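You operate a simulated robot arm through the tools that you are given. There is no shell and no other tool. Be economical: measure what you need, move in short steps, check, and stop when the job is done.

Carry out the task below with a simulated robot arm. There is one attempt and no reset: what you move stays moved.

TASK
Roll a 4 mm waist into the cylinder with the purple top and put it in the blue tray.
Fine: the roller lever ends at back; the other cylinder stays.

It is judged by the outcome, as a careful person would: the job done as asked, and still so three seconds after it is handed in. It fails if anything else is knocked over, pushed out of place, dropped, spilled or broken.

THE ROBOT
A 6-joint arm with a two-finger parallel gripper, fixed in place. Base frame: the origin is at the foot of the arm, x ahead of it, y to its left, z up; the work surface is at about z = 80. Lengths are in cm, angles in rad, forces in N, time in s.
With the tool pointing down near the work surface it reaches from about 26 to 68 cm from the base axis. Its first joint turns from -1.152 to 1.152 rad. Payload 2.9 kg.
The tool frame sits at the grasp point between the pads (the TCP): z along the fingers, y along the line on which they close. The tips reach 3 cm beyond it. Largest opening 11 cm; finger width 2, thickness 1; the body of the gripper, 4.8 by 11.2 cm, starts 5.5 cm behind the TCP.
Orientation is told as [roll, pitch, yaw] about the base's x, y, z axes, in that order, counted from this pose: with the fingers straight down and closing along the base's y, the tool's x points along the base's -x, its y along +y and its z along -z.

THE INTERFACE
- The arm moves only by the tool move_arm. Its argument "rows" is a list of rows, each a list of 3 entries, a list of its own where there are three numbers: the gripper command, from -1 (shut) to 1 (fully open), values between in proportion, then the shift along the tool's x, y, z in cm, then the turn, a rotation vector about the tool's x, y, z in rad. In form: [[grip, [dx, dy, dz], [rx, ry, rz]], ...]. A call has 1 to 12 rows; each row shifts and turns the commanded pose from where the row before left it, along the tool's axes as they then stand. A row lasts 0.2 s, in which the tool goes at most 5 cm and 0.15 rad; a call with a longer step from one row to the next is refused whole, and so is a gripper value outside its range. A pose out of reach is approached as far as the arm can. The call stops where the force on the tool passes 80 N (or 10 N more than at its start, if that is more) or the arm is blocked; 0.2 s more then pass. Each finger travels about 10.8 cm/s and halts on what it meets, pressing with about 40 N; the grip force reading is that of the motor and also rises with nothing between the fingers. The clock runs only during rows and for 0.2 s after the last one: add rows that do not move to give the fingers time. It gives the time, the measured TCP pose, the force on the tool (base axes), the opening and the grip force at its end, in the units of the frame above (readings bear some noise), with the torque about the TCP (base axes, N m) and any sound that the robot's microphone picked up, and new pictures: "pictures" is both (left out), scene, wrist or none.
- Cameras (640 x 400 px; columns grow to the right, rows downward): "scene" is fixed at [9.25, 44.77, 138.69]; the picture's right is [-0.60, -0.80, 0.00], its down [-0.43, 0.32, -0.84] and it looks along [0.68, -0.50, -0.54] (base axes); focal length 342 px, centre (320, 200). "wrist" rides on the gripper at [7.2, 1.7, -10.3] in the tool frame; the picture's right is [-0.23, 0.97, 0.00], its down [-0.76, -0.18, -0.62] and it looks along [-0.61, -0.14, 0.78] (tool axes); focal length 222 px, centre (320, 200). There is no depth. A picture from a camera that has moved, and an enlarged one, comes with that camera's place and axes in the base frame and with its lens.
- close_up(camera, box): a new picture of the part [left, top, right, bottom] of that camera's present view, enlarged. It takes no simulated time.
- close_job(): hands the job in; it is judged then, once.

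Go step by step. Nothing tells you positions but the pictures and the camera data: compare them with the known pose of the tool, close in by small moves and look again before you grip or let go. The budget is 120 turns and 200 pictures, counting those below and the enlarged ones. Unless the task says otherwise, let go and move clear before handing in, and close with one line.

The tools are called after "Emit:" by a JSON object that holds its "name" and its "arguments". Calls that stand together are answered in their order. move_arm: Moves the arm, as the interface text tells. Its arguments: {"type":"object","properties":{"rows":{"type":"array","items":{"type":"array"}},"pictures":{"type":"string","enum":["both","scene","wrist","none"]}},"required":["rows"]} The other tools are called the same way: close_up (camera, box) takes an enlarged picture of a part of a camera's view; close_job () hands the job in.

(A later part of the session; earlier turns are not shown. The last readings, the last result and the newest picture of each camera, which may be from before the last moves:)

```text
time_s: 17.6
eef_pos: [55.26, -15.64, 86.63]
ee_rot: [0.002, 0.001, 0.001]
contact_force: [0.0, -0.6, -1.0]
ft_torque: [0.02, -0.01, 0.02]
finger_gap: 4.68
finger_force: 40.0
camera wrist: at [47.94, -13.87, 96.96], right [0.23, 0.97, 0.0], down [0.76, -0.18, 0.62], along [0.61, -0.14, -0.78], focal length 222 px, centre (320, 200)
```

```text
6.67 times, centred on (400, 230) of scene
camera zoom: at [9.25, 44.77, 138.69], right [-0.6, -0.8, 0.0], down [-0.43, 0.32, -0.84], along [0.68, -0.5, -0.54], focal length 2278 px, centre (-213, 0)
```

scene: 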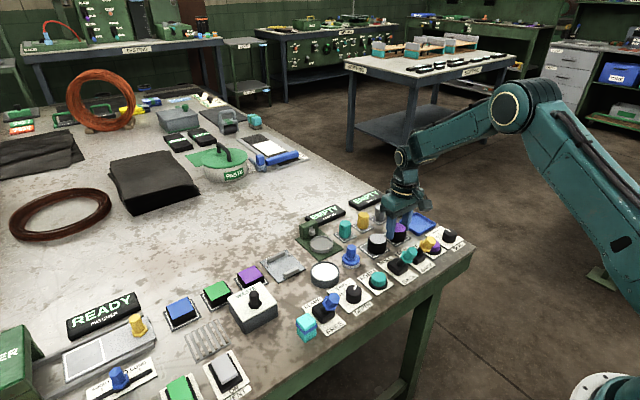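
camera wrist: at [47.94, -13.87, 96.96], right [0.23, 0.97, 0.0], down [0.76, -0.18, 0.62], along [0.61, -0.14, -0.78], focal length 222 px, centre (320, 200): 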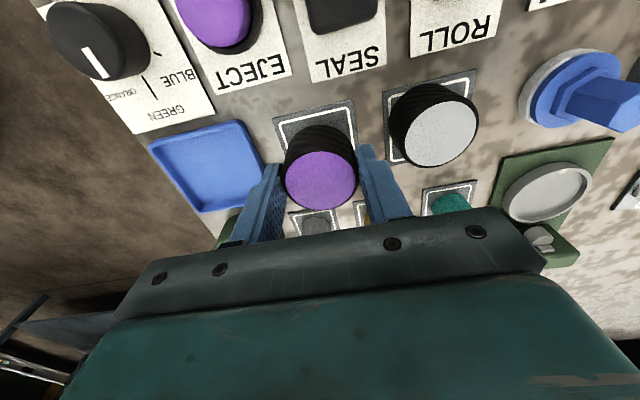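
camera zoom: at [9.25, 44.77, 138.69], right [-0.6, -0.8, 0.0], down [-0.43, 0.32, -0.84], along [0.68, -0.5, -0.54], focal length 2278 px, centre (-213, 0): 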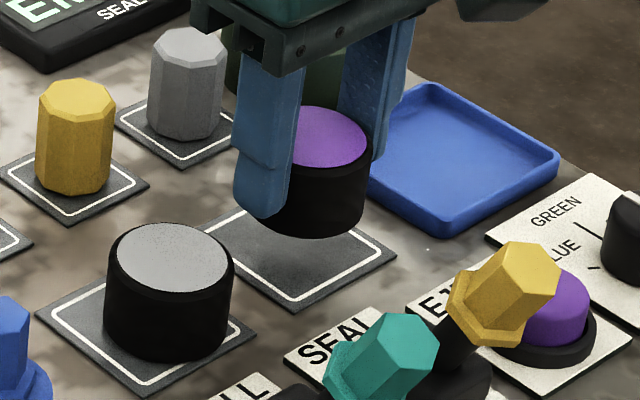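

It's held. I'll lift clear and carry it above the nest near (64, 3.4).

Emit:
{"name": "move_arm", "arguments": {"rows": [[-0.6, [0, 0, -1.5], [0, 0, 0]], [-0.6, [0, 0, -2.5], [0, 0, 0]], [-0.6, [0, 0, -2.5], [0, 0, 0]], [-0.6, [-0.8, 2.0, 0], [0, 0, 0]], [-0.6, [-1.6, 3.4, 0], [0, 0, 0]], [-0.6, [-1.6, 3.4, 0], [0, 0, 0]], [-0.6, [-1.6, 3.4, 0], [0, 0, 0]], [-0.6, [-1.6, 3.4, 0], [0, 0, 0]], [-0.6, [-1.5, 3.2, 0], [0, 0, 0]], [-0.6, [0, 0, 0], [0, 0, 0]]]}}

Emit:
{"name": "close_up", "arguments": {"camera": "wrist", "box": [240, 80, 400, 220]}}

Emit:
{"name": "close_up", "arguments": {"camera": "scene", "box": [270, 170, 370, 260]}}

```text
time_s: 19.8
eef_pos: [64.18, 3.16, 93.01]
ee_rot: [0.001, 0.0, 0.0]
contact_force: [-0.1, 1.4, -1.1]
ft_torque: [0.03, -0.01, -0.04]
finger_gap: 4.69
finger_force: 40.1
camera wrist: at [56.82, 5.05, 103.34], right [0.23, 0.97, 0.0], down [0.76, -0.18, 0.62], along [0.61, -0.14, -0.78], focal length 222 px, centre (320, 200)
```

scene: 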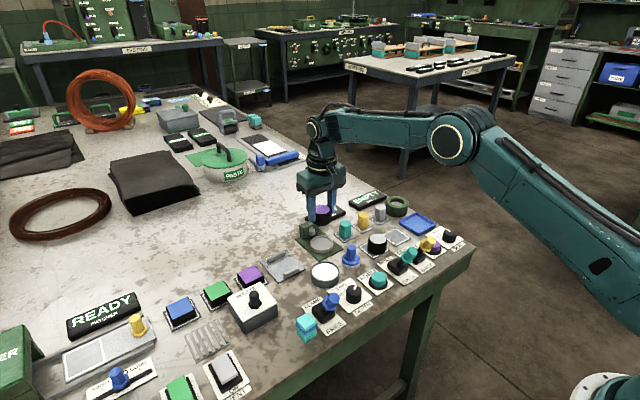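
wrist: 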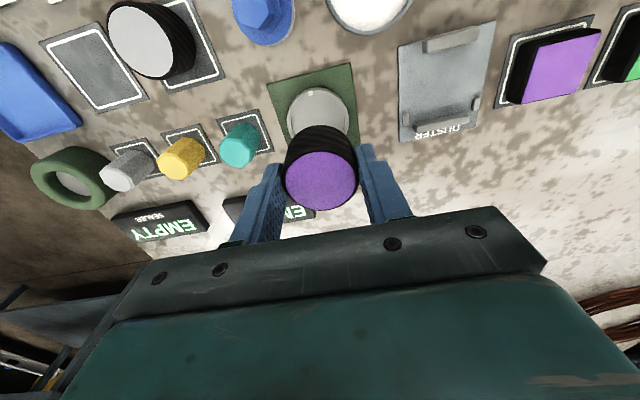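

```text
2.86 times, centred on (320, 150) of wrist
camera zoom: at [56.82, 5.05, 103.34], right [0.23, 0.97, 0.0], down [0.76, -0.18, 0.62], along [0.61, -0.14, -0.78], focal length 635 px, centre (320, 343)
```

zoom: 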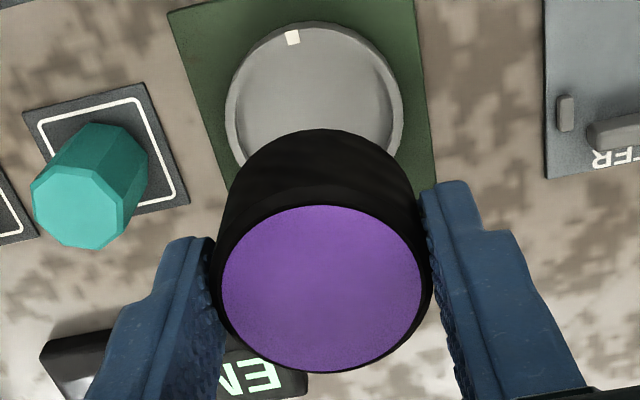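

```text
4.44 times, centred on (320, 215) of scene
camera zoom: at [9.25, 44.77, 138.69], right [-0.6, -0.8, 0.0], down [-0.43, 0.32, -0.84], along [0.68, -0.5, -0.54], focal length 1519 px, centre (320, 133)
```

zoom: 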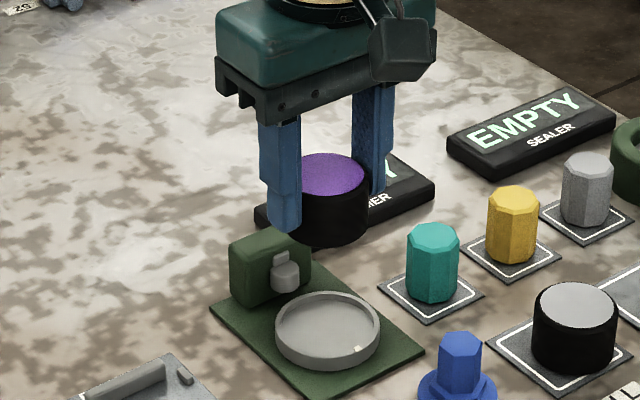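

The roller is retracted at x≈68. I'll lower until the cylinder base is just above the rim and check the alignment.

Emit:
{"name": "move_arm", "arguments": {"rows": [[-0.6, [0.1, 0, 2], [0, 0, 0]], [-0.6, [0, 0, 2], [0, 0, 0]], [-0.6, [0, 0, 1.6], [0, 0, 0]], [-0.6, [0, 0, 0], [0, 0, 0]]], "pictures": "none"}}

Emit:
{"name": "close_up", "arguments": {"camera": "wrist", "box": [240, 100, 400, 220]}}

Emit:
{"name": "close_up", "arguments": {"camera": "scene", "box": [280, 195, 360, 260]}}

```text
time_s: 20.8
eef_pos: [63.99, 3.2, 87.32]
ee_rot: [0.001, 0.0, 0.001]
contact_force: [-1.4, -0.7, -0.5]
ft_torque: [0.0, -0.01, -0.01]
finger_gap: 4.69
finger_force: 40.1
```

```text
3.33 times, centred on (320, 160) of wrist
camera zoom: at [56.61, 5.04, 97.6], right [0.23, 0.97, 0.0], down [0.76, -0.18, 0.62], along [0.61, -0.14, -0.78], focal length 740 px, centre (320, 333)
```

zoom: 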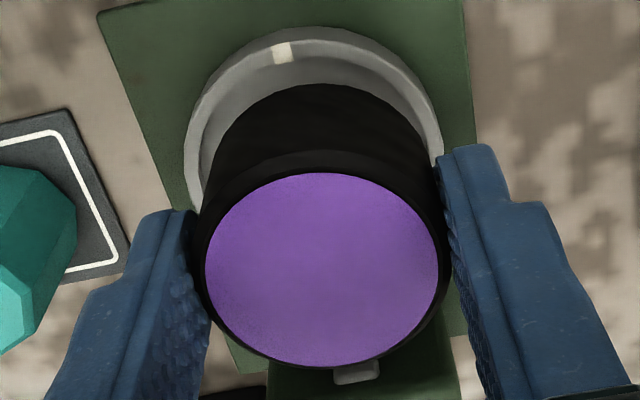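

```text
6.15 times, centred on (320, 228) of scene
camera zoom: at [9.25, 44.77, 138.69], right [-0.6, -0.8, 0.0], down [-0.43, 0.32, -0.84], along [0.68, -0.5, -0.54], focal length 2103 px, centre (320, 31)
```

zoom: 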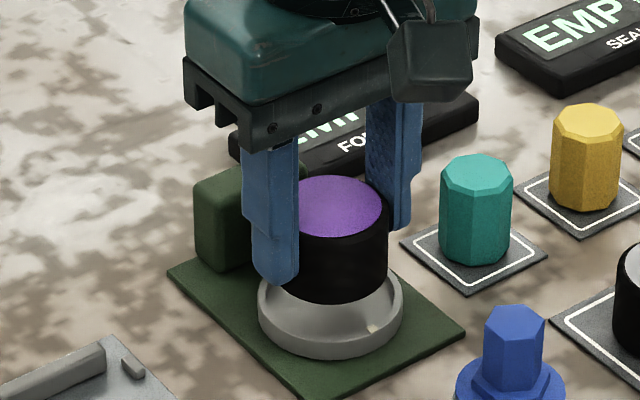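

Alignment looks good within the clearance, so I'll lower a bit more and recheck.

Emit:
{"name": "move_arm", "arguments": {"rows": [[-0.6, [-0.08, -0.05, 0.5], [0, 0, 0]], [-0.6, [0, 0, 0.5], [0, 0, 0]], [-0.6, [0, 0, 0.4], [0, 0, 0]], [-0.6, [0, 0, 0], [0, 0, 0]]], "pictures": "none"}}

Emit:
{"name": "close_up", "arguments": {"camera": "wrist", "box": [240, 100, 400, 220]}}

Emit:
{"name": "close_up", "arguments": {"camera": "scene", "box": [290, 205, 350, 255]}}

```text
time_s: 21.8
eef_pos: [64.13, 3.18, 85.92]
ee_rot: [-0.001, 0.0, -0.001]
contact_force: [-0.8, -0.7, -0.9]
ft_torque: [-0.01, 0.01, 0.01]
finger_gap: 4.65
finger_force: 40.2
```

```text
3.33 times, centred on (320, 160) of wrist
camera zoom: at [56.69, 4.92, 96.32], right [0.23, 0.97, 0.0], down [0.76, -0.18, 0.62], along [0.61, -0.14, -0.78], focal length 740 px, centre (320, 333)
```

zoom: 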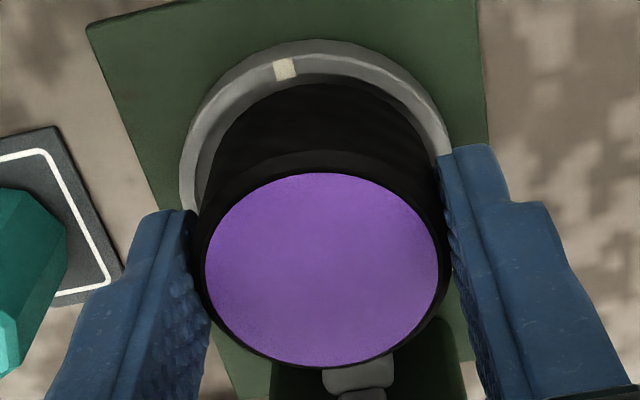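

```text
8.00 times, centred on (320, 230) of scene
camera zoom: at [9.25, 44.77, 138.69], right [-0.6, -0.8, 0.0], down [-0.43, 0.32, -0.84], along [0.68, -0.5, -0.54], focal length 2733 px, centre (320, -40)
```

zoom: 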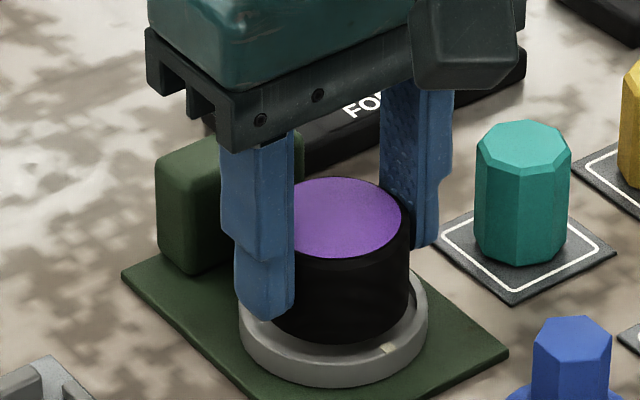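

The cylinder is centred over the ring. I'll lower it gently to the floor.

Emit:
{"name": "move_arm", "arguments": {"rows": [[-0.6, [0, 0, 0.4], [0, 0, 0]], [-0.6, [0, 0, 0.3], [0, 0, 0]], [-0.6, [0, 0, 0.2], [0, 0, 0]], [-0.6, [0, 0, 0], [0, 0, 0]]], "pictures": "none"}}

Emit:
{"name": "close_up", "arguments": {"camera": "scene", "box": [290, 205, 350, 255]}}

Emit:
{"name": "close_up", "arguments": {"camera": "wrist", "box": [240, 100, 400, 220]}}

```text
time_s: 22.8
eef_pos: [64.18, 3.26, 85.19]
ee_rot: [-0.002, -0.004, 0.001]
contact_force: [-1.9, -1.6, 9.0]
ft_torque: [-0.03, 0.2, -0.03]
finger_gap: 4.65
finger_force: 40.0
```

```text
8.00 times, centred on (320, 230) of scene
camera zoom: at [9.23, 44.76, 138.69], right [-0.6, -0.8, 0.0], down [-0.43, 0.32, -0.84], along [0.68, -0.5, -0.54], focal length 2733 px, centre (320, -40)
```

zoom: 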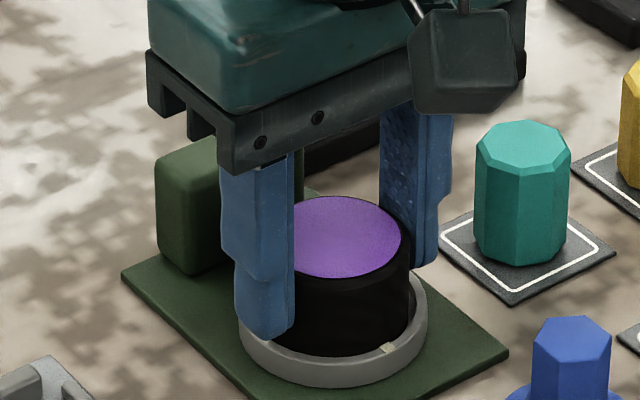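

```text
3.33 times, centred on (320, 160) of wrist
camera zoom: at [56.63, 4.95, 95.56], right [0.23, 0.97, 0.0], down [0.76, -0.18, 0.62], along [0.61, -0.14, -0.78], focal length 740 px, centre (320, 333)
```

zoom: 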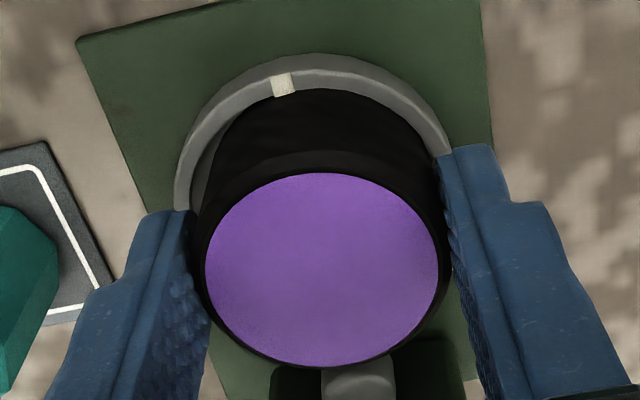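

Contact at z 85.2, with a gap on the −y side. I'll nudge slightly toward −y and +x and lower a touch more.

Emit:
{"name": "move_arm", "arguments": {"rows": [[-0.6, [-0.12, -0.2, 0], [0, 0, 0]], [-0.6, [0, 0, 0.15], [0, 0, 0]], [-0.6, [0, 0, 0.15], [0, 0, 0]], [-0.6, [0, 0, 0], [0, 0, 0]]], "pictures": "none"}}

Emit:
{"name": "close_up", "arguments": {"camera": "wrist", "box": [240, 100, 400, 220]}}

```text
time_s: 23.8
eef_pos: [63.93, 3.16, 85.17]
ee_rot: [0.0, -0.003, 0.002]
contact_force: [-18.9, 13.2, 36.9]
ft_torque: [0.46, 0.78, 0.04]
finger_gap: 4.67
finger_force: 39.7
```

```text
3.33 times, centred on (320, 160) of wrist
camera zoom: at [56.68, 4.87, 95.53], right [0.22, 0.97, 0.0], down [0.76, -0.18, 0.63], along [0.61, -0.14, -0.78], focal length 740 px, centre (320, 333)
```

zoom: 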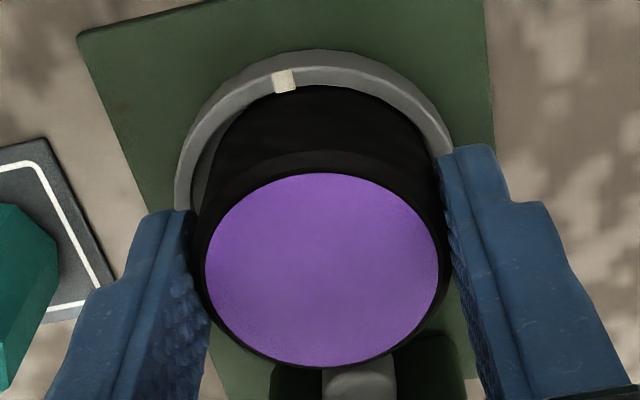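

It rests on the floor of the nest. I'll ease the pressure, open, and rise straight up.

Emit:
{"name": "move_arm", "arguments": {"rows": [[-0.6, [0.05, 0.1, -0.25], [0, 0, 0]], [-0.1, [0, 0, 0], [0, 0, 0]], [0.1, [0, 0, 0], [0, 0, 0]], [0.1, [0, 0, -2], [0, 0, 0]], [0.1, [0, 0, -3], [0, 0, 0]], [0.1, [0, 0, -4], [0, 0, 0]], [0.1, [0, 0, 0], [0, 0, 0]]]}}

Emit:
{"name": "close_up", "arguments": {"camera": "scene", "box": [280, 190, 360, 255]}}

Emit:
{"name": "close_up", "arguments": {"camera": "wrist", "box": [240, 60, 400, 220]}}

```text
time_s: 25.4
eef_pos: [64.39, 2.93, 94.28]
ee_rot: [0.0, 0.0, -0.001]
contact_force: [0.8, -0.3, -0.7]
ft_torque: [-0.01, 0.03, -0.02]
finger_gap: 6.06
finger_force: 0.1
camera wrist: at [56.92, 4.72, 104.66], right [0.23, 0.97, 0.0], down [0.76, -0.18, 0.62], along [0.61, -0.14, -0.78], focal length 222 px, centre (320, 200)
```

scene: 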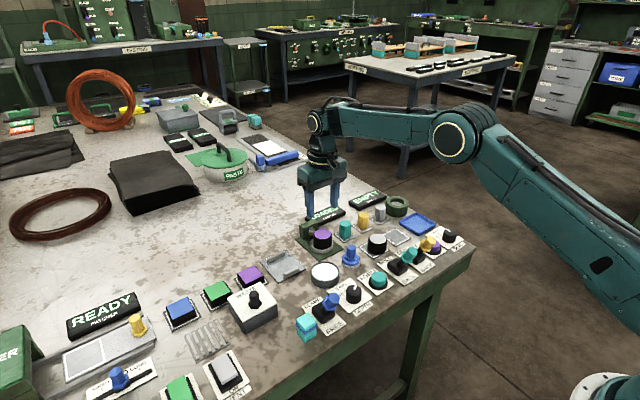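
wrist: 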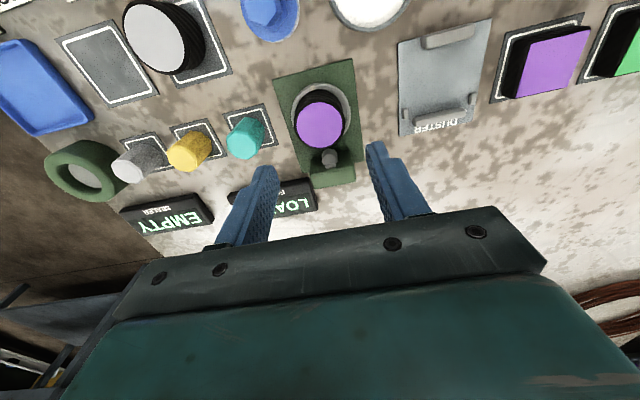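

```text
6.15 times, centred on (320, 222) of scene
camera zoom: at [9.25, 44.77, 138.69], right [-0.6, -0.8, 0.0], down [-0.43, 0.32, -0.84], along [0.68, -0.5, -0.54], focal length 2103 px, centre (320, 62)
```

zoom: 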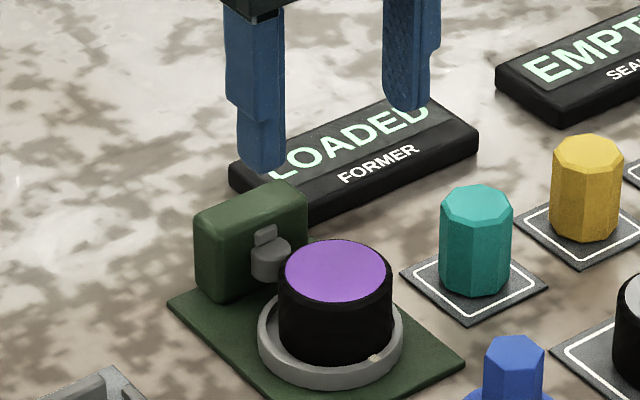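

```text
2.50 times, centred on (320, 140) of wrist
camera zoom: at [56.92, 4.72, 104.66], right [0.23, 0.97, 0.0], down [0.76, -0.18, 0.62], along [0.61, -0.14, -0.78], focal length 555 px, centre (320, 350)
```

zoom: 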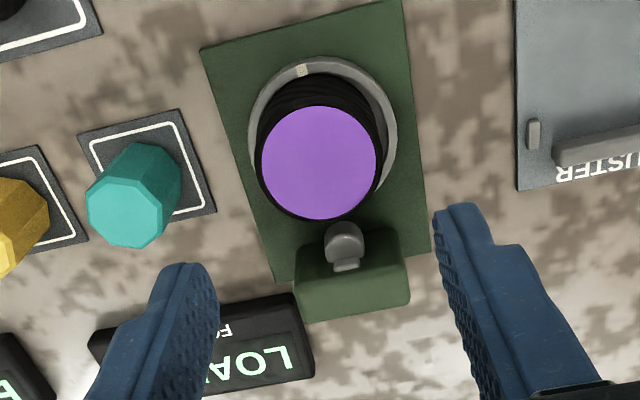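

The FORMER display reads LOADED. Next I'll go to the −x side of the CLAMP lever to push it from FREE to CLAMP.

Emit:
{"name": "move_arm", "arguments": {"rows": [[-0.5, [4, 2.2, 0], [0, 0, 0]], [-1, [4, 2.2, 0], [0, 0, 0]], [-1, [4, 2.2, 0], [0, 0, 0]], [-1, [4, 2.2, 0], [0, 0, 0]], [-1, [4, 2.2, 0], [0, 0, 0]], [-1, [4, 2.2, 0], [0, 0, 0]], [-1, [0, 0, 3], [0, 0, 0]], [-1, [0, 0, 0], [0, 0, 0]]]}}

Emit:
{"name": "close_up", "arguments": {"camera": "scene", "box": [270, 240, 390, 340]}}

```text
time_s: 27.2
eef_pos: [40.07, 16.29, 91.35]
ee_rot: [-0.002, -0.001, 0.002]
contact_force: [0.3, 0.0, 0.0]
ft_torque: [0.01, 0.01, -0.01]
finger_gap: 0.01
finger_force: 37.4
camera wrist: at [32.63, 18.07, 101.6], right [0.23, 0.97, 0.0], down [0.76, -0.18, 0.62], along [0.61, -0.14, -0.78], focal length 222 px, centre (320, 200)
```

scene: 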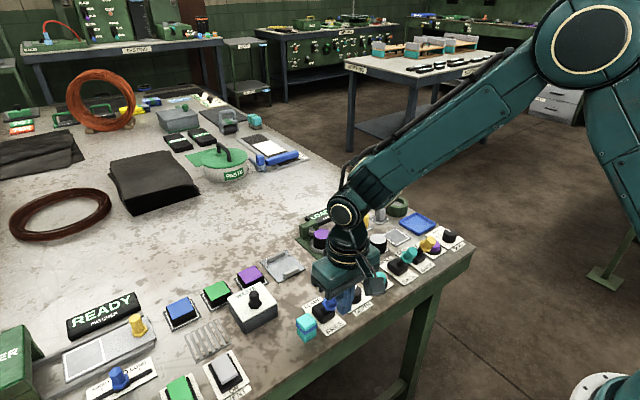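
wrist: 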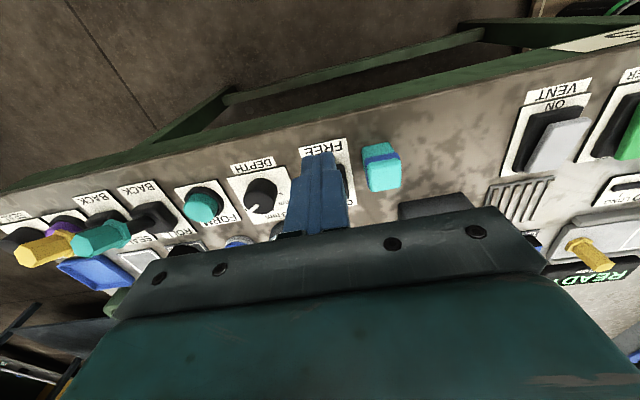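

```text
4.00 times, centred on (330, 290) of scene
camera zoom: at [9.25, 44.77, 138.69], right [-0.6, -0.8, 0.0], down [-0.43, 0.32, -0.84], along [0.68, -0.5, -0.54], focal length 1367 px, centre (280, -160)
```

zoom: 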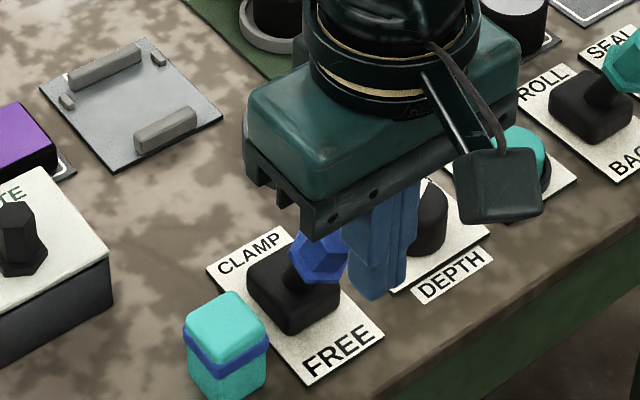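

The fingers are shut on the −x side of the lever. I'll lower to z≈87 with a small −y correction and check.

Emit:
{"name": "move_arm", "arguments": {"rows": [[-1, [0.3, -0.4, 2.2], [0, 0, 0]], [-1, [0, 0, 2.1], [0, 0, 0]], [-1, [0, 0, 0], [0, 0, 0]]], "pictures": "wrist"}}

Emit:
{"name": "close_up", "arguments": {"camera": "scene", "box": [290, 260, 370, 330]}}

Emit:
{"name": "close_up", "arguments": {"camera": "wrist", "box": [240, 80, 400, 220]}}

```text
time_s: 28.0
eef_pos: [39.63, 15.97, 86.72]
ee_rot: [0.001, 0.001, 0.002]
contact_force: [0.6, -0.6, -0.2]
ft_torque: [-0.01, -0.01, -0.01]
finger_gap: 0.0
finger_force: 37.5
camera wrist: at [32.28, 17.73, 97.22], right [0.23, 0.97, 0.0], down [0.76, -0.18, 0.62], along [0.61, -0.14, -0.78], focal length 222 px, centre (320, 200)
```

wrist: 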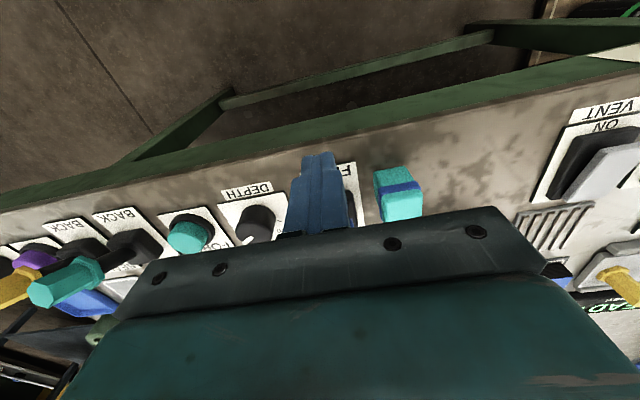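

```text
5.71 times, centred on (330, 295) of scene
camera zoom: at [9.25, 44.77, 138.69], right [-0.6, -0.8, 0.0], down [-0.43, 0.32, -0.84], along [0.68, -0.5, -0.54], focal length 1952 px, centre (263, -343)
```

zoom: 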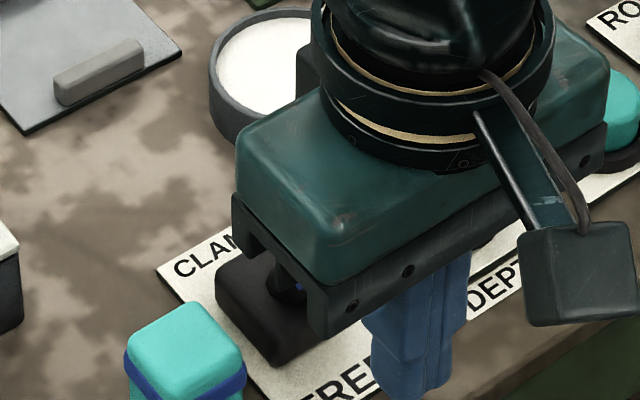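

```text
2.86 times, centred on (320, 150) of wrist
camera zoom: at [32.28, 17.73, 97.22], right [0.23, 0.97, 0.0], down [0.76, -0.18, 0.62], along [0.61, -0.14, -0.78], focal length 635 px, centre (320, 343)
```

zoom: 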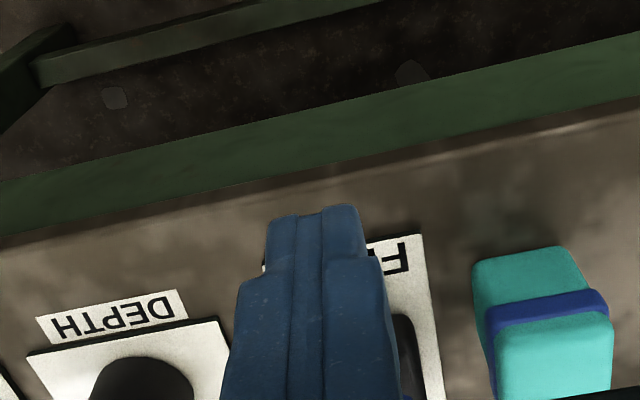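

The fingers are lined up with the lever in y, so I'll push toward +x in small steps.

Emit:
{"name": "move_arm", "arguments": {"rows": [[-1, [-1, 0, 0], [0, 0, 0]], [-1, [-1, 0, 0], [0, 0, 0]], [-1, [-1, 0, 0], [0, 0, 0]], [-1, [-1, 0, 0], [0, 0, 0]], [-1, [-1, 0, 0], [0, 0, 0]], [-1, [-1, 0, 0], [0, 0, 0]], [-1, [0, 0, 0], [0, 0, 0]]], "pictures": "wrist"}}

Emit:
{"name": "close_up", "arguments": {"camera": "scene", "box": [270, 200, 390, 330]}}

```text
time_s: 29.6
eef_pos: [45.73, 16.07, 86.76]
ee_rot: [0.0, -0.001, 0.001]
contact_force: [1.0, 0.4, 0.1]
ft_torque: [0.01, -0.01, -0.01]
finger_gap: 0.01
finger_force: 38.1
camera wrist: at [38.4, 17.72, 97.17], right [0.23, 0.97, 0.0], down [0.76, -0.18, 0.62], along [0.61, -0.14, -0.78], focal length 222 px, centre (320, 200)
```

wrist: 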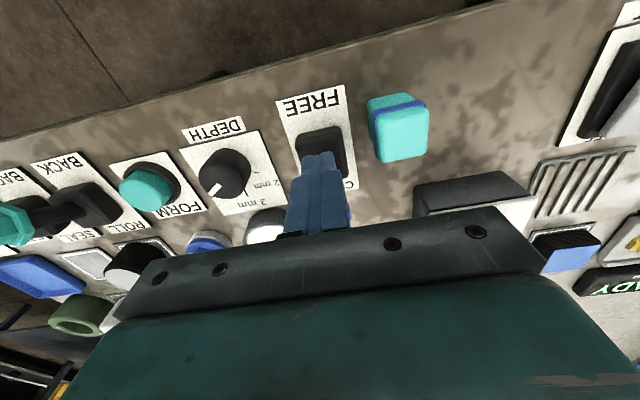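

```text
3.08 times, centred on (330, 265) of scene
camera zoom: at [9.25, 44.77, 138.69], right [-0.6, -0.8, 0.0], down [-0.43, 0.32, -0.84], along [0.68, -0.5, -0.54], focal length 1051 px, centre (289, 0)
```

zoom: 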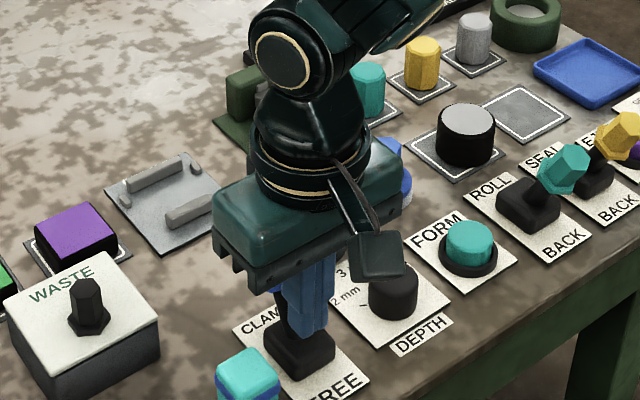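

The lever is being pushed along with little force. I'll continue 2.5 cm, then back off and rise to look.

Emit:
{"name": "move_arm", "arguments": {"rows": [[-1, [-0.8, 0, 0], [0, 0, 0]], [-1, [-0.8, 0, 0], [0, 0, 0]], [-1, [-0.8, 0, 0], [0, 0, 0]], [-1, [0, 0, 0], [0, 0, 0]]], "pictures": "none"}}

Emit:
{"name": "move_arm", "arguments": {"rows": [[-1, [1.5, 0, 0], [0, 0, 0]], [-1, [2.5, 0, 0], [0, 0, 0]], [-1, [1, 0, -4], [0, 0, 0]], [-1, [0, -4, -2], [0, 0, 0]], [-1, [0, -4, 0], [0, 0, 0]], [-1, [0, 0, 0], [0, 0, 0]]]}}

Emit:
{"name": "close_up", "arguments": {"camera": "scene", "box": [270, 190, 390, 330]}}

```text
time_s: 30.2
eef_pos: [45.78, 16.12, 86.75]
ee_rot: [-0.005, 0.036, 0.008]
contact_force: [-13.9, -1.0, 11.7]
ft_torque: [-0.09, 0.28, 0.03]
finger_gap: 0.0
finger_force: 38.0
stopped in row 2: the force on the tool passed its limit at 89 N (the readings are from after the stop); the commanded pose is now the measured one
```

```text
time_s: 31.6
eef_pos: [41.42, 7.97, 92.95]
ee_rot: [-0.006, 0.034, 0.006]
contact_force: [-0.6, 0.4, 0.6]
ft_torque: [0.0, -0.01, -0.01]
finger_gap: 0.0
finger_force: 37.8
camera wrist: at [34.32, 9.71, 103.53], right [0.22, 0.98, -0.01], down [0.78, -0.17, 0.6], along [0.58, -0.14, -0.8], focal length 222 px, centre (320, 200)
```

scene: 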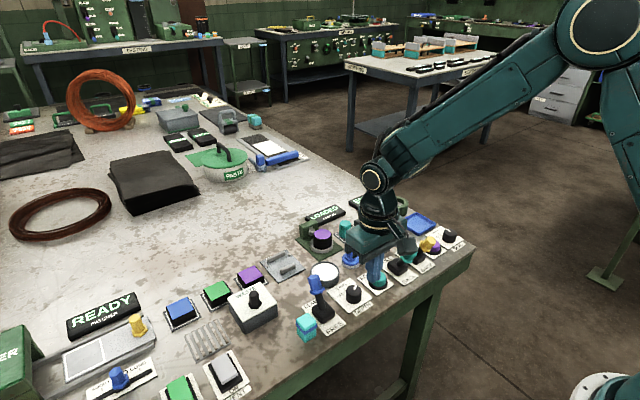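
wrist: 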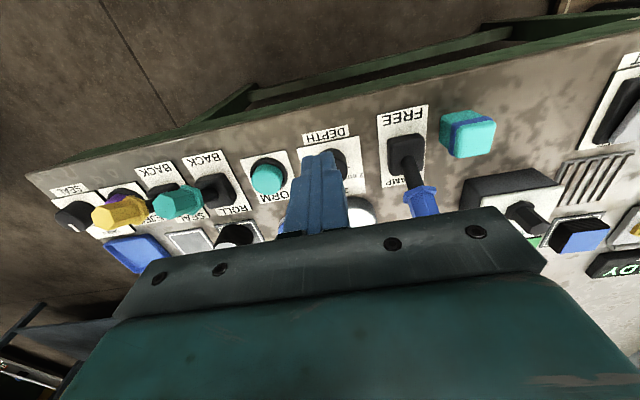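

```text
2.86 times, centred on (330, 260) of scene
camera zoom: at [9.25, 44.77, 138.69], right [-0.6, -0.8, 0.0], down [-0.43, 0.32, -0.84], along [0.68, -0.5, -0.54], focal length 976 px, centre (291, 29)
```

zoom: 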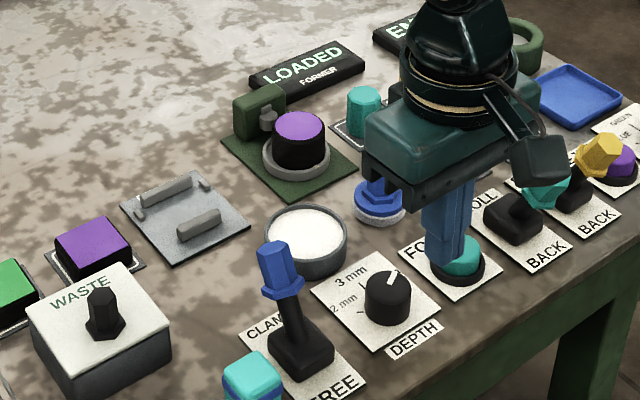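

The lever is now at CLAMP. I'll check the former for a change and look at the display.

Emit:
{"name": "close_up", "arguments": {"camera": "scene", "box": [290, 195, 370, 260]}}

Emit:
{"name": "close_up", "arguments": {"camera": "scene", "box": [335, 235, 465, 320]}}

```text
6.15 times, centred on (330, 228) of scene
camera zoom: at [9.25, 44.77, 138.69], right [-0.6, -0.8, 0.0], down [-0.43, 0.32, -0.84], along [0.68, -0.5, -0.54], focal length 2103 px, centre (258, 31)
```

zoom: 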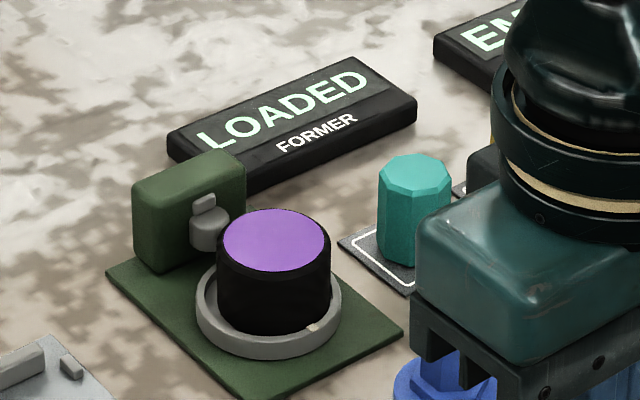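

```text
4.71 times, centred on (400, 278) of scene
camera zoom: at [9.25, 44.77, 138.69], right [-0.6, -0.8, 0.0], down [-0.43, 0.32, -0.84], along [0.68, -0.5, -0.54], focal length 1608 px, centre (-56, -165)
```

zoom: 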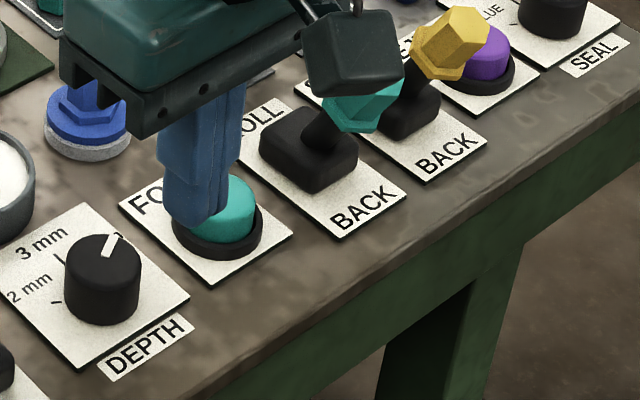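

Still LOADED and upright. Next I'll move to the −x side of the ROLL lever (y≈-6.2), correcting the small pitch drift.

Emit:
{"name": "move_arm", "arguments": {"rows": [[-1, [0.9, -4.7, 0], [0, -0.034, 0]], [-1, [0.9, -4.7, 0], [0, 0, 0]], [-1, [0, -4.7, 0], [0, 0, 0]], [-1, [0, 0, 0], [0, 0, 0]]]}}

Emit:
{"name": "close_up", "arguments": {"camera": "scene", "box": [360, 220, 480, 300]}}

```text
time_s: 32.6
eef_pos: [39.78, -6.12, 93.14]
ee_rot: [-0.005, -0.004, 0.007]
contact_force: [0.5, 1.0, 0.4]
ft_torque: [0.04, -0.01, -0.03]
finger_gap: 0.01
finger_force: 37.8
camera wrist: at [32.37, -4.36, 103.37], right [0.22, 0.98, 0.0], down [0.76, -0.17, 0.62], along [0.61, -0.14, -0.78], focal length 222 px, centre (320, 200)
```

scene: 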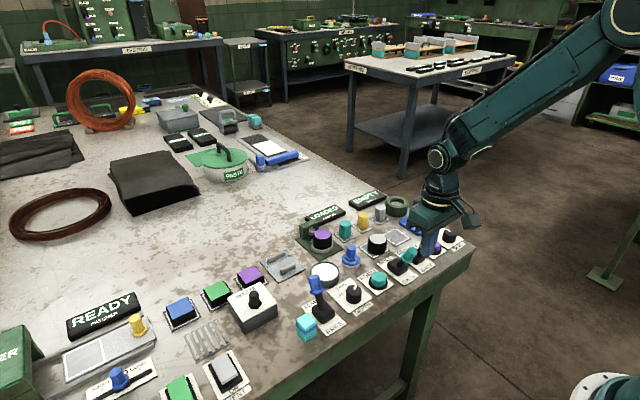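
wrist: 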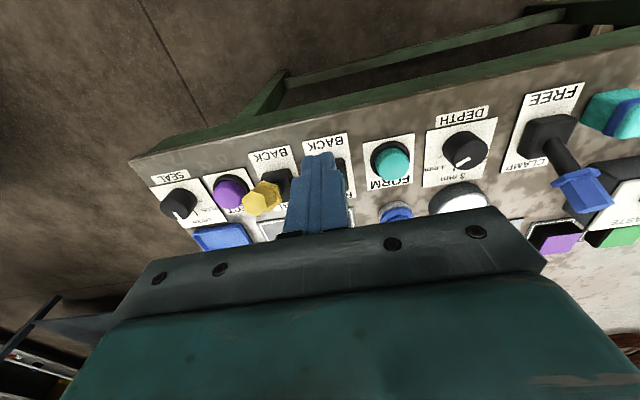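

```text
5.00 times, centred on (420, 260) of scene
camera zoom: at [9.25, 44.77, 138.69], right [-0.6, -0.8, 0.0], down [-0.43, 0.32, -0.84], along [0.68, -0.5, -0.54], focal length 1708 px, centre (-180, -100)
```

zoom: 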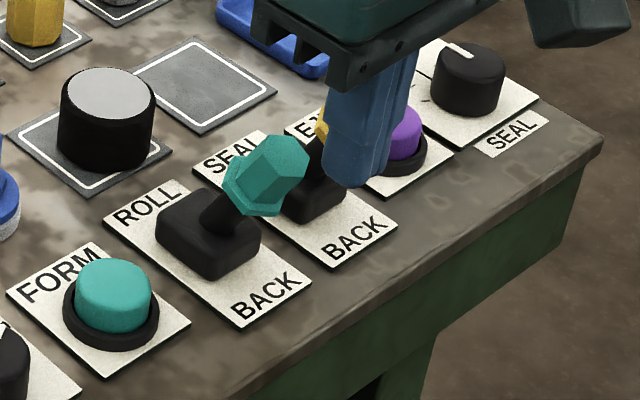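

Lined up well enough. I'll shift −0.3 in y, lower to z≈86.8 and push toward +x.

Emit:
{"name": "move_arm", "arguments": {"rows": [[-1, [0.2, -0.3, 3.2], [0, 0, 0]], [-1, [0, 0, 3.1], [0, 0, 0]], [-1, [-1, 0, 0], [0, 0, 0]], [-1, [-1, 0, 0], [0, 0, 0]], [-1, [-1, 0, 0], [0, 0, 0]], [-1, [-1, 0, 0], [0, 0, 0]], [-1, [-1, 0, 0], [0, 0, 0]], [-1, [-1, 0, 0], [0, 0, 0]], [-1, [0, 0, 0], [0, 0, 0]]]}}

Emit:
{"name": "close_up", "arguments": {"camera": "scene", "box": [290, 190, 450, 300]}}

```text
time_s: 34.6
eef_pos: [45.42, -6.44, 86.72]
ee_rot: [-0.005, -0.001, 0.006]
contact_force: [-0.1, -0.3, -0.2]
ft_torque: [0.0, -0.01, -0.01]
finger_gap: 0.01
finger_force: 37.8
camera wrist: at [37.99, -4.68, 97.06], right [0.22, 0.98, 0.0], down [0.76, -0.17, 0.62], along [0.61, -0.14, -0.78], focal length 222 px, centre (320, 200)
```

scene: 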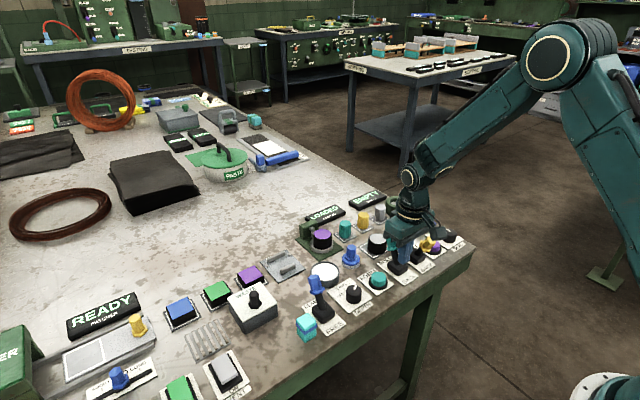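
wrist: 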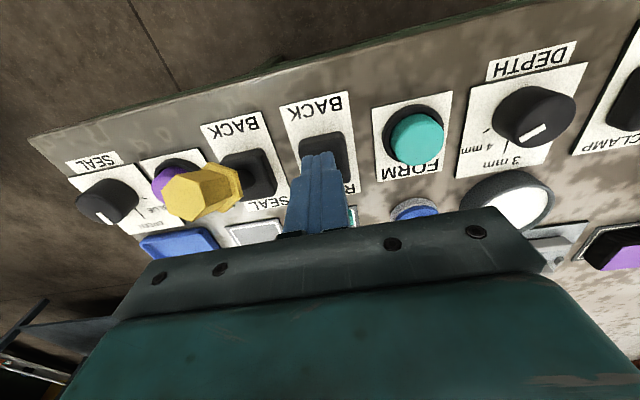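

```text
3.64 times, centred on (370, 245) of scene
camera zoom: at [9.25, 44.77, 138.69], right [-0.6, -0.8, 0.0], down [-0.43, 0.32, -0.84], along [0.68, -0.5, -0.54], focal length 1242 px, centre (138, 36)
```

zoom: 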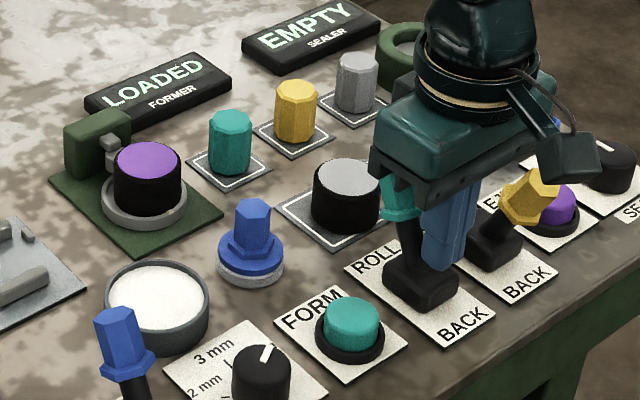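

The lever is past upright toward ROLL. I'll push slightly further, then look at the former.

Emit:
{"name": "move_arm", "arguments": {"rows": [[-1, [-0.3, 0, 0], [0, 0, 0]], [-1, [-0.3, 0, 0], [0, 0, 0]], [-1, [0, 0, 0], [0, 0, 0]]], "pictures": "none"}}

Emit:
{"name": "close_up", "arguments": {"camera": "scene", "box": [290, 190, 450, 300]}}

```text
time_s: 35.4
eef_pos: [45.71, -6.46, 86.72]
ee_rot: [-0.006, 0.004, 0.007]
contact_force: [-16.6, 1.0, 10.6]
ft_torque: [0.02, 0.39, 0.04]
finger_gap: 0.0
finger_force: 37.7
```

```text
3.64 times, centred on (370, 245) of scene
camera zoom: at [9.19, 44.77, 138.69], right [-0.6, -0.8, 0.0], down [-0.43, 0.32, -0.84], along [0.68, -0.5, -0.54], focal length 1242 px, centre (138, 36)
```

zoom: 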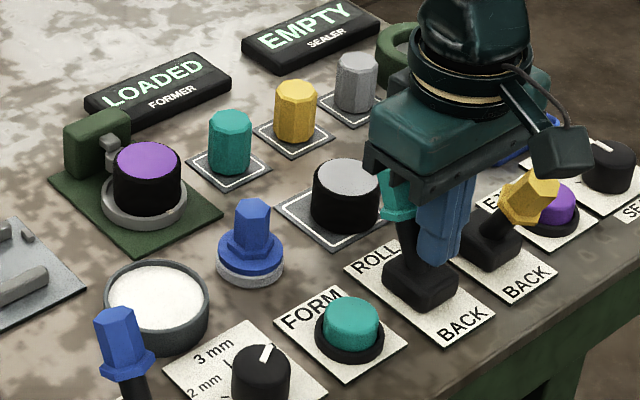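

The lever is at its ROLL stop. Nothing has run yet, so FORM should start it; I'll back off, rise and line up over the FORM button.

Emit:
{"name": "move_arm", "arguments": {"rows": [[-1, [1.5, 0, 0], [0, 0, 0]], [-1, [1, 0, -2.5], [0, 0, 0]], [-1, [-1, 3.6, -2], [0, 0, 0]], [-1, [-1.6, 3.6, 0], [0, 0, 0]], [-1, [0, 0, 0], [0, 0, 0]]]}}

Emit:
{"name": "close_up", "arguments": {"camera": "scene", "box": [290, 190, 450, 300]}}

Emit:
{"name": "close_up", "arguments": {"camera": "wrist", "box": [220, 60, 420, 220]}}

```text
time_s: 36.6
eef_pos: [46.15, 1.05, 91.34]
ee_rot: [-0.006, -0.001, 0.006]
contact_force: [-0.4, -0.3, 0.1]
ft_torque: [0.01, 0.01, 0.0]
finger_gap: 0.0
finger_force: 37.7
camera wrist: at [38.78, 2.72, 101.7], right [0.22, 0.98, 0.0], down [0.76, -0.17, 0.63], along [0.61, -0.14, -0.78], focal length 222 px, centre (320, 200)
```

scene: 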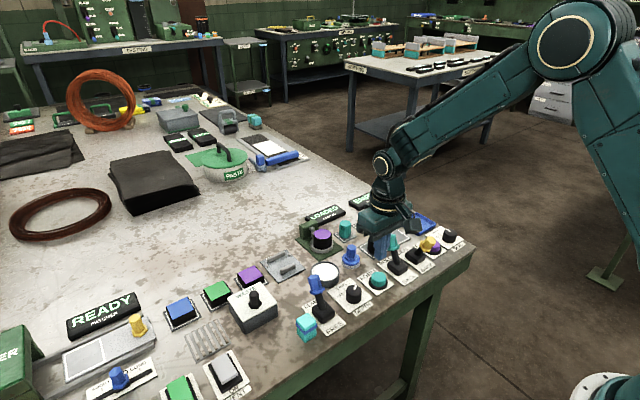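
wrist: 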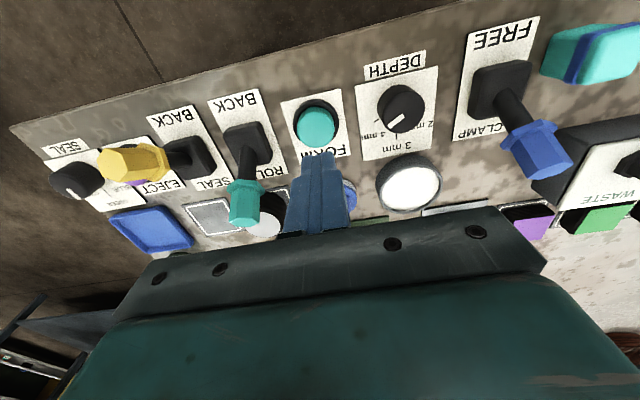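

```text
3.64 times, centred on (370, 245) of scene
camera zoom: at [9.25, 44.77, 138.69], right [-0.6, -0.8, 0.0], down [-0.43, 0.32, -0.84], along [0.68, -0.5, -0.54], focal length 1242 px, centre (138, 36)
```

zoom: 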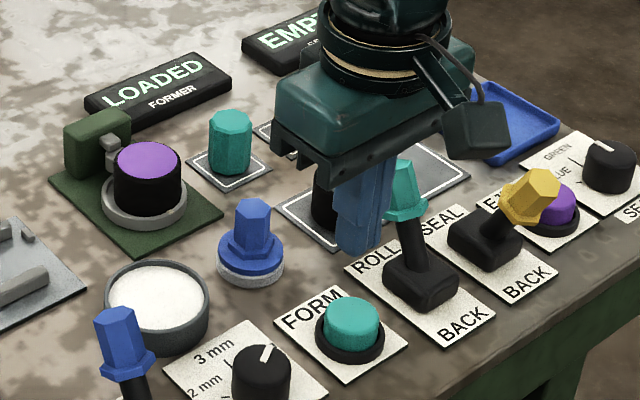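

```text
2.50 times, centred on (320, 140) of wrist
camera zoom: at [38.78, 2.72, 101.7], right [0.22, 0.98, 0.0], down [0.76, -0.17, 0.63], along [0.61, -0.14, -0.78], focal length 555 px, centre (320, 350)
```

zoom: 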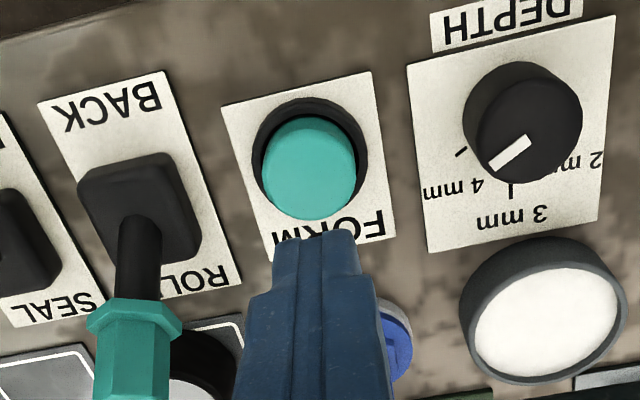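

The button is about (45.8, 0.6), and the dial clearly reads 4 mm. I'll descend onto FORM and press in small steps.

Emit:
{"name": "move_arm", "arguments": {"rows": [[-1, [0.35, -0.45, 2], [0, 0, 0]], [-1, [0, 0, 2], [0, 0, 0]], [-1, [0, 0, 0.8], [0, 0, 0]], [-1, [0, 0, 0.3], [0, 0, 0]], [-1, [0, 0, 0.3], [0, 0, 0]], [-1, [0, 0, 0.3], [0, 0, 0]], [-1, [0, 0, 0], [0, 0, 0]]], "pictures": "none"}}

Emit:
{"name": "close_up", "arguments": {"camera": "scene", "box": [290, 190, 450, 300]}}

```text
time_s: 38.2
eef_pos: [45.82, 0.38, 85.5]
ee_rot: [-0.006, 0.0, 0.007]
contact_force: [-0.3, 1.8, 0.7]
ft_torque: [0.03, 0.01, -0.02]
finger_gap: 0.01
finger_force: 37.5
```

```text
3.64 times, centred on (370, 245) of scene
camera zoom: at [9.25, 44.77, 138.69], right [-0.6, -0.8, 0.0], down [-0.43, 0.32, -0.84], along [0.68, -0.5, -0.54], focal length 1242 px, centre (138, 36)
```

zoom: 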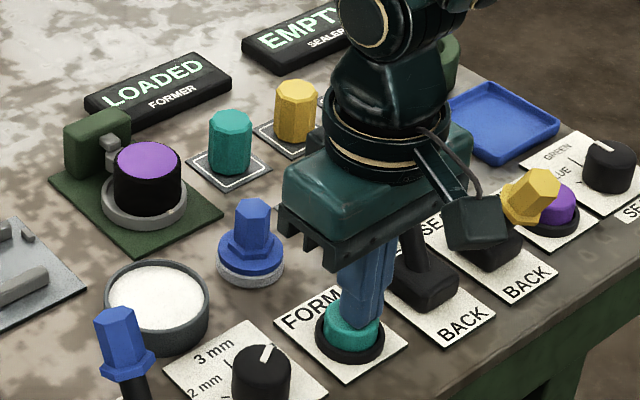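

The tips are just at the button with no force yet, so I'll press further.

Emit:
{"name": "move_arm", "arguments": {"rows": [[-1, [0, 0, 0.25], [0, 0, 0]], [-1, [0, 0, 0.25], [0, 0, 0]], [-1, [0, 0, 0.25], [0, 0, 0]], [-1, [0, 0, 0], [0, 0, 0]]], "pictures": "none"}}

Emit:
{"name": "close_up", "arguments": {"camera": "scene", "box": [290, 190, 450, 300]}}

```text
time_s: 39.2
eef_pos: [45.81, 0.23, 84.9]
ee_rot: [-0.005, -0.002, 0.008]
contact_force: [-9.5, -1.4, 24.4]
ft_torque: [-0.09, 0.3, -0.01]
finger_gap: 0.01
finger_force: 37.4
heard: click
```

```text
3.64 times, centred on (370, 245) of scene
camera zoom: at [9.19, 44.76, 138.69], right [-0.6, -0.8, 0.0], down [-0.43, 0.32, -0.84], along [0.68, -0.5, -0.54], focal length 1242 px, centre (138, 36)
```

zoom: 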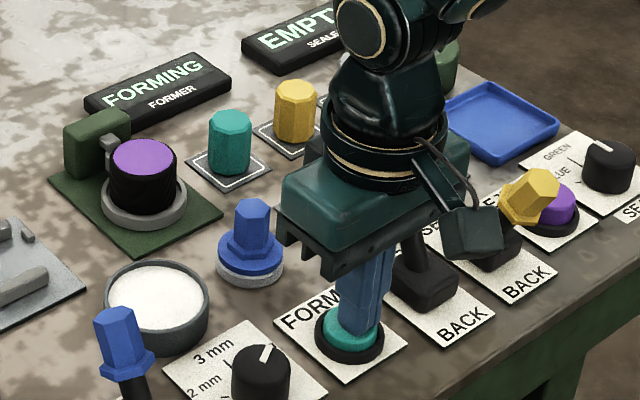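

A click, and the display shows FORMING with the cylinder spinning. I'll lift off the button and wait.

Emit:
{"name": "move_arm", "arguments": {"rows": [[-1, [0, 0, -1.5], [0, 0, 0]], [-1, [0, 0, -3], [0, 0, 0]], [-1, [0, 0, -2], [0, 0, 0]], [-1, [0, 0, 0], [0, 0, 0]], [-1, [0, 0, 0], [0, 0, 0]], [-1, [0, 0, 0], [0, 0, 0]]], "pictures": "none"}}

Emit:
{"name": "close_up", "arguments": {"camera": "scene", "box": [290, 190, 410, 290]}}

```text
time_s: 40.6
eef_pos: [45.76, 0.39, 91.03]
ee_rot: [-0.003, -0.001, 0.007]
contact_force: [-0.2, 0.0, -0.8]
ft_torque: [0.01, -0.01, -0.02]
finger_gap: 0.02
finger_force: 38.1
```

```text
4.00 times, centred on (350, 240) of scene
camera zoom: at [9.25, 44.77, 138.69], right [-0.6, -0.8, 0.0], down [-0.43, 0.32, -0.84], along [0.68, -0.5, -0.54], focal length 1367 px, centre (200, 40)
```

zoom: 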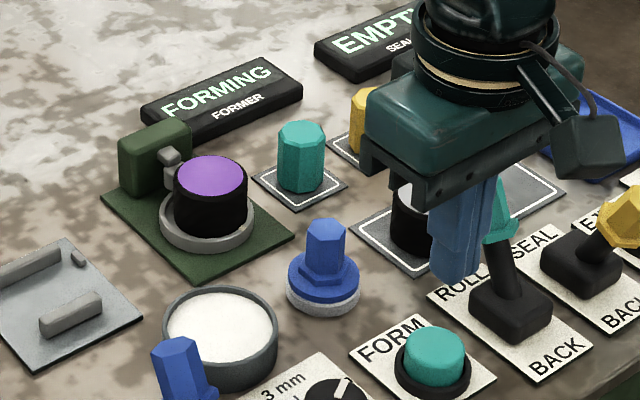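

It's still forming. Meanwhile I'll move above the +x side of the ROLL lever, keeping high.

Emit:
{"name": "move_arm", "arguments": {"rows": [[-1, [0, 0, -3], [0, 0, 0]], [-1, [-4, 0, 0], [0, 0, 0]], [-1, [-4, -3, 0], [0, 0, 0]], [-1, [0, -3, 0], [0, 0, 0]], [-1, [0, 0, 0], [0, 0, 0]], [-1, [0, 0, 0], [0, 0, 0]], [-1, [0, 0, 0], [0, 0, 0]], [-1, [0, 0, 0], [0, 0, 0]]]}}

Emit:
{"name": "close_up", "arguments": {"camera": "scene", "box": [290, 180, 430, 290]}}

```text
time_s: 42.4
eef_pos: [53.8, -5.59, 94.12]
ee_rot: [-0.006, -0.002, 0.006]
contact_force: [-0.5, 0.4, 0.4]
ft_torque: [-0.02, -0.01, 0.04]
finger_gap: 0.0
finger_force: 37.8
camera wrist: at [46.32, -3.78, 104.47], right [0.22, 0.98, 0.0], down [0.76, -0.17, 0.62], along [0.61, -0.14, -0.78], focal length 222 px, centre (320, 200)
```

scene: 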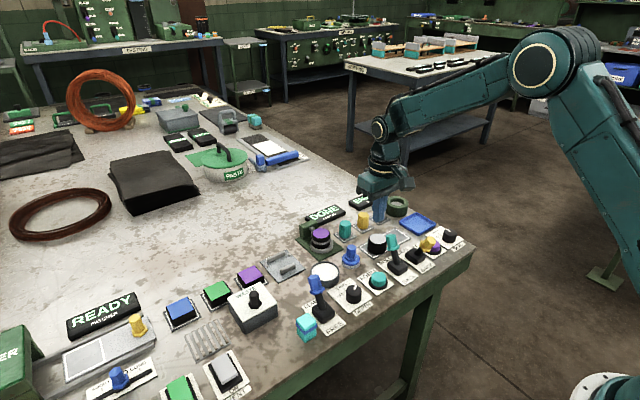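
wrist: 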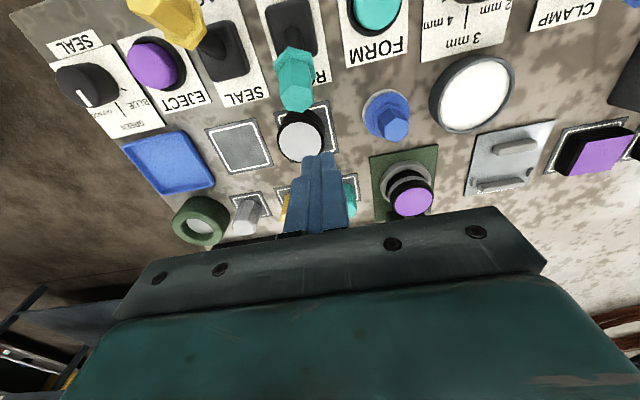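

```text
3.64 times, centred on (360, 235) of scene
camera zoom: at [9.25, 44.77, 138.69], right [-0.6, -0.8, 0.0], down [-0.43, 0.32, -0.84], along [0.68, -0.5, -0.54], focal length 1242 px, centre (174, 73)
```

zoom: 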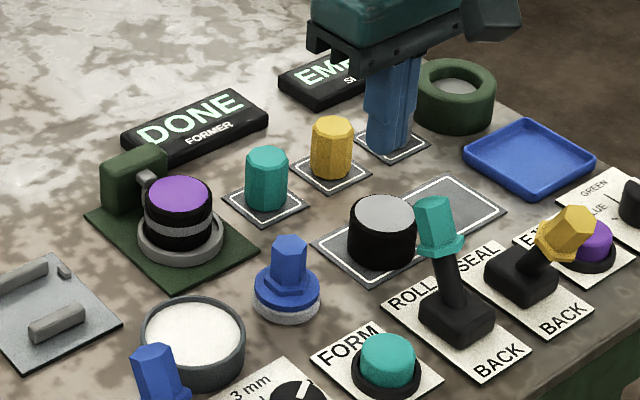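

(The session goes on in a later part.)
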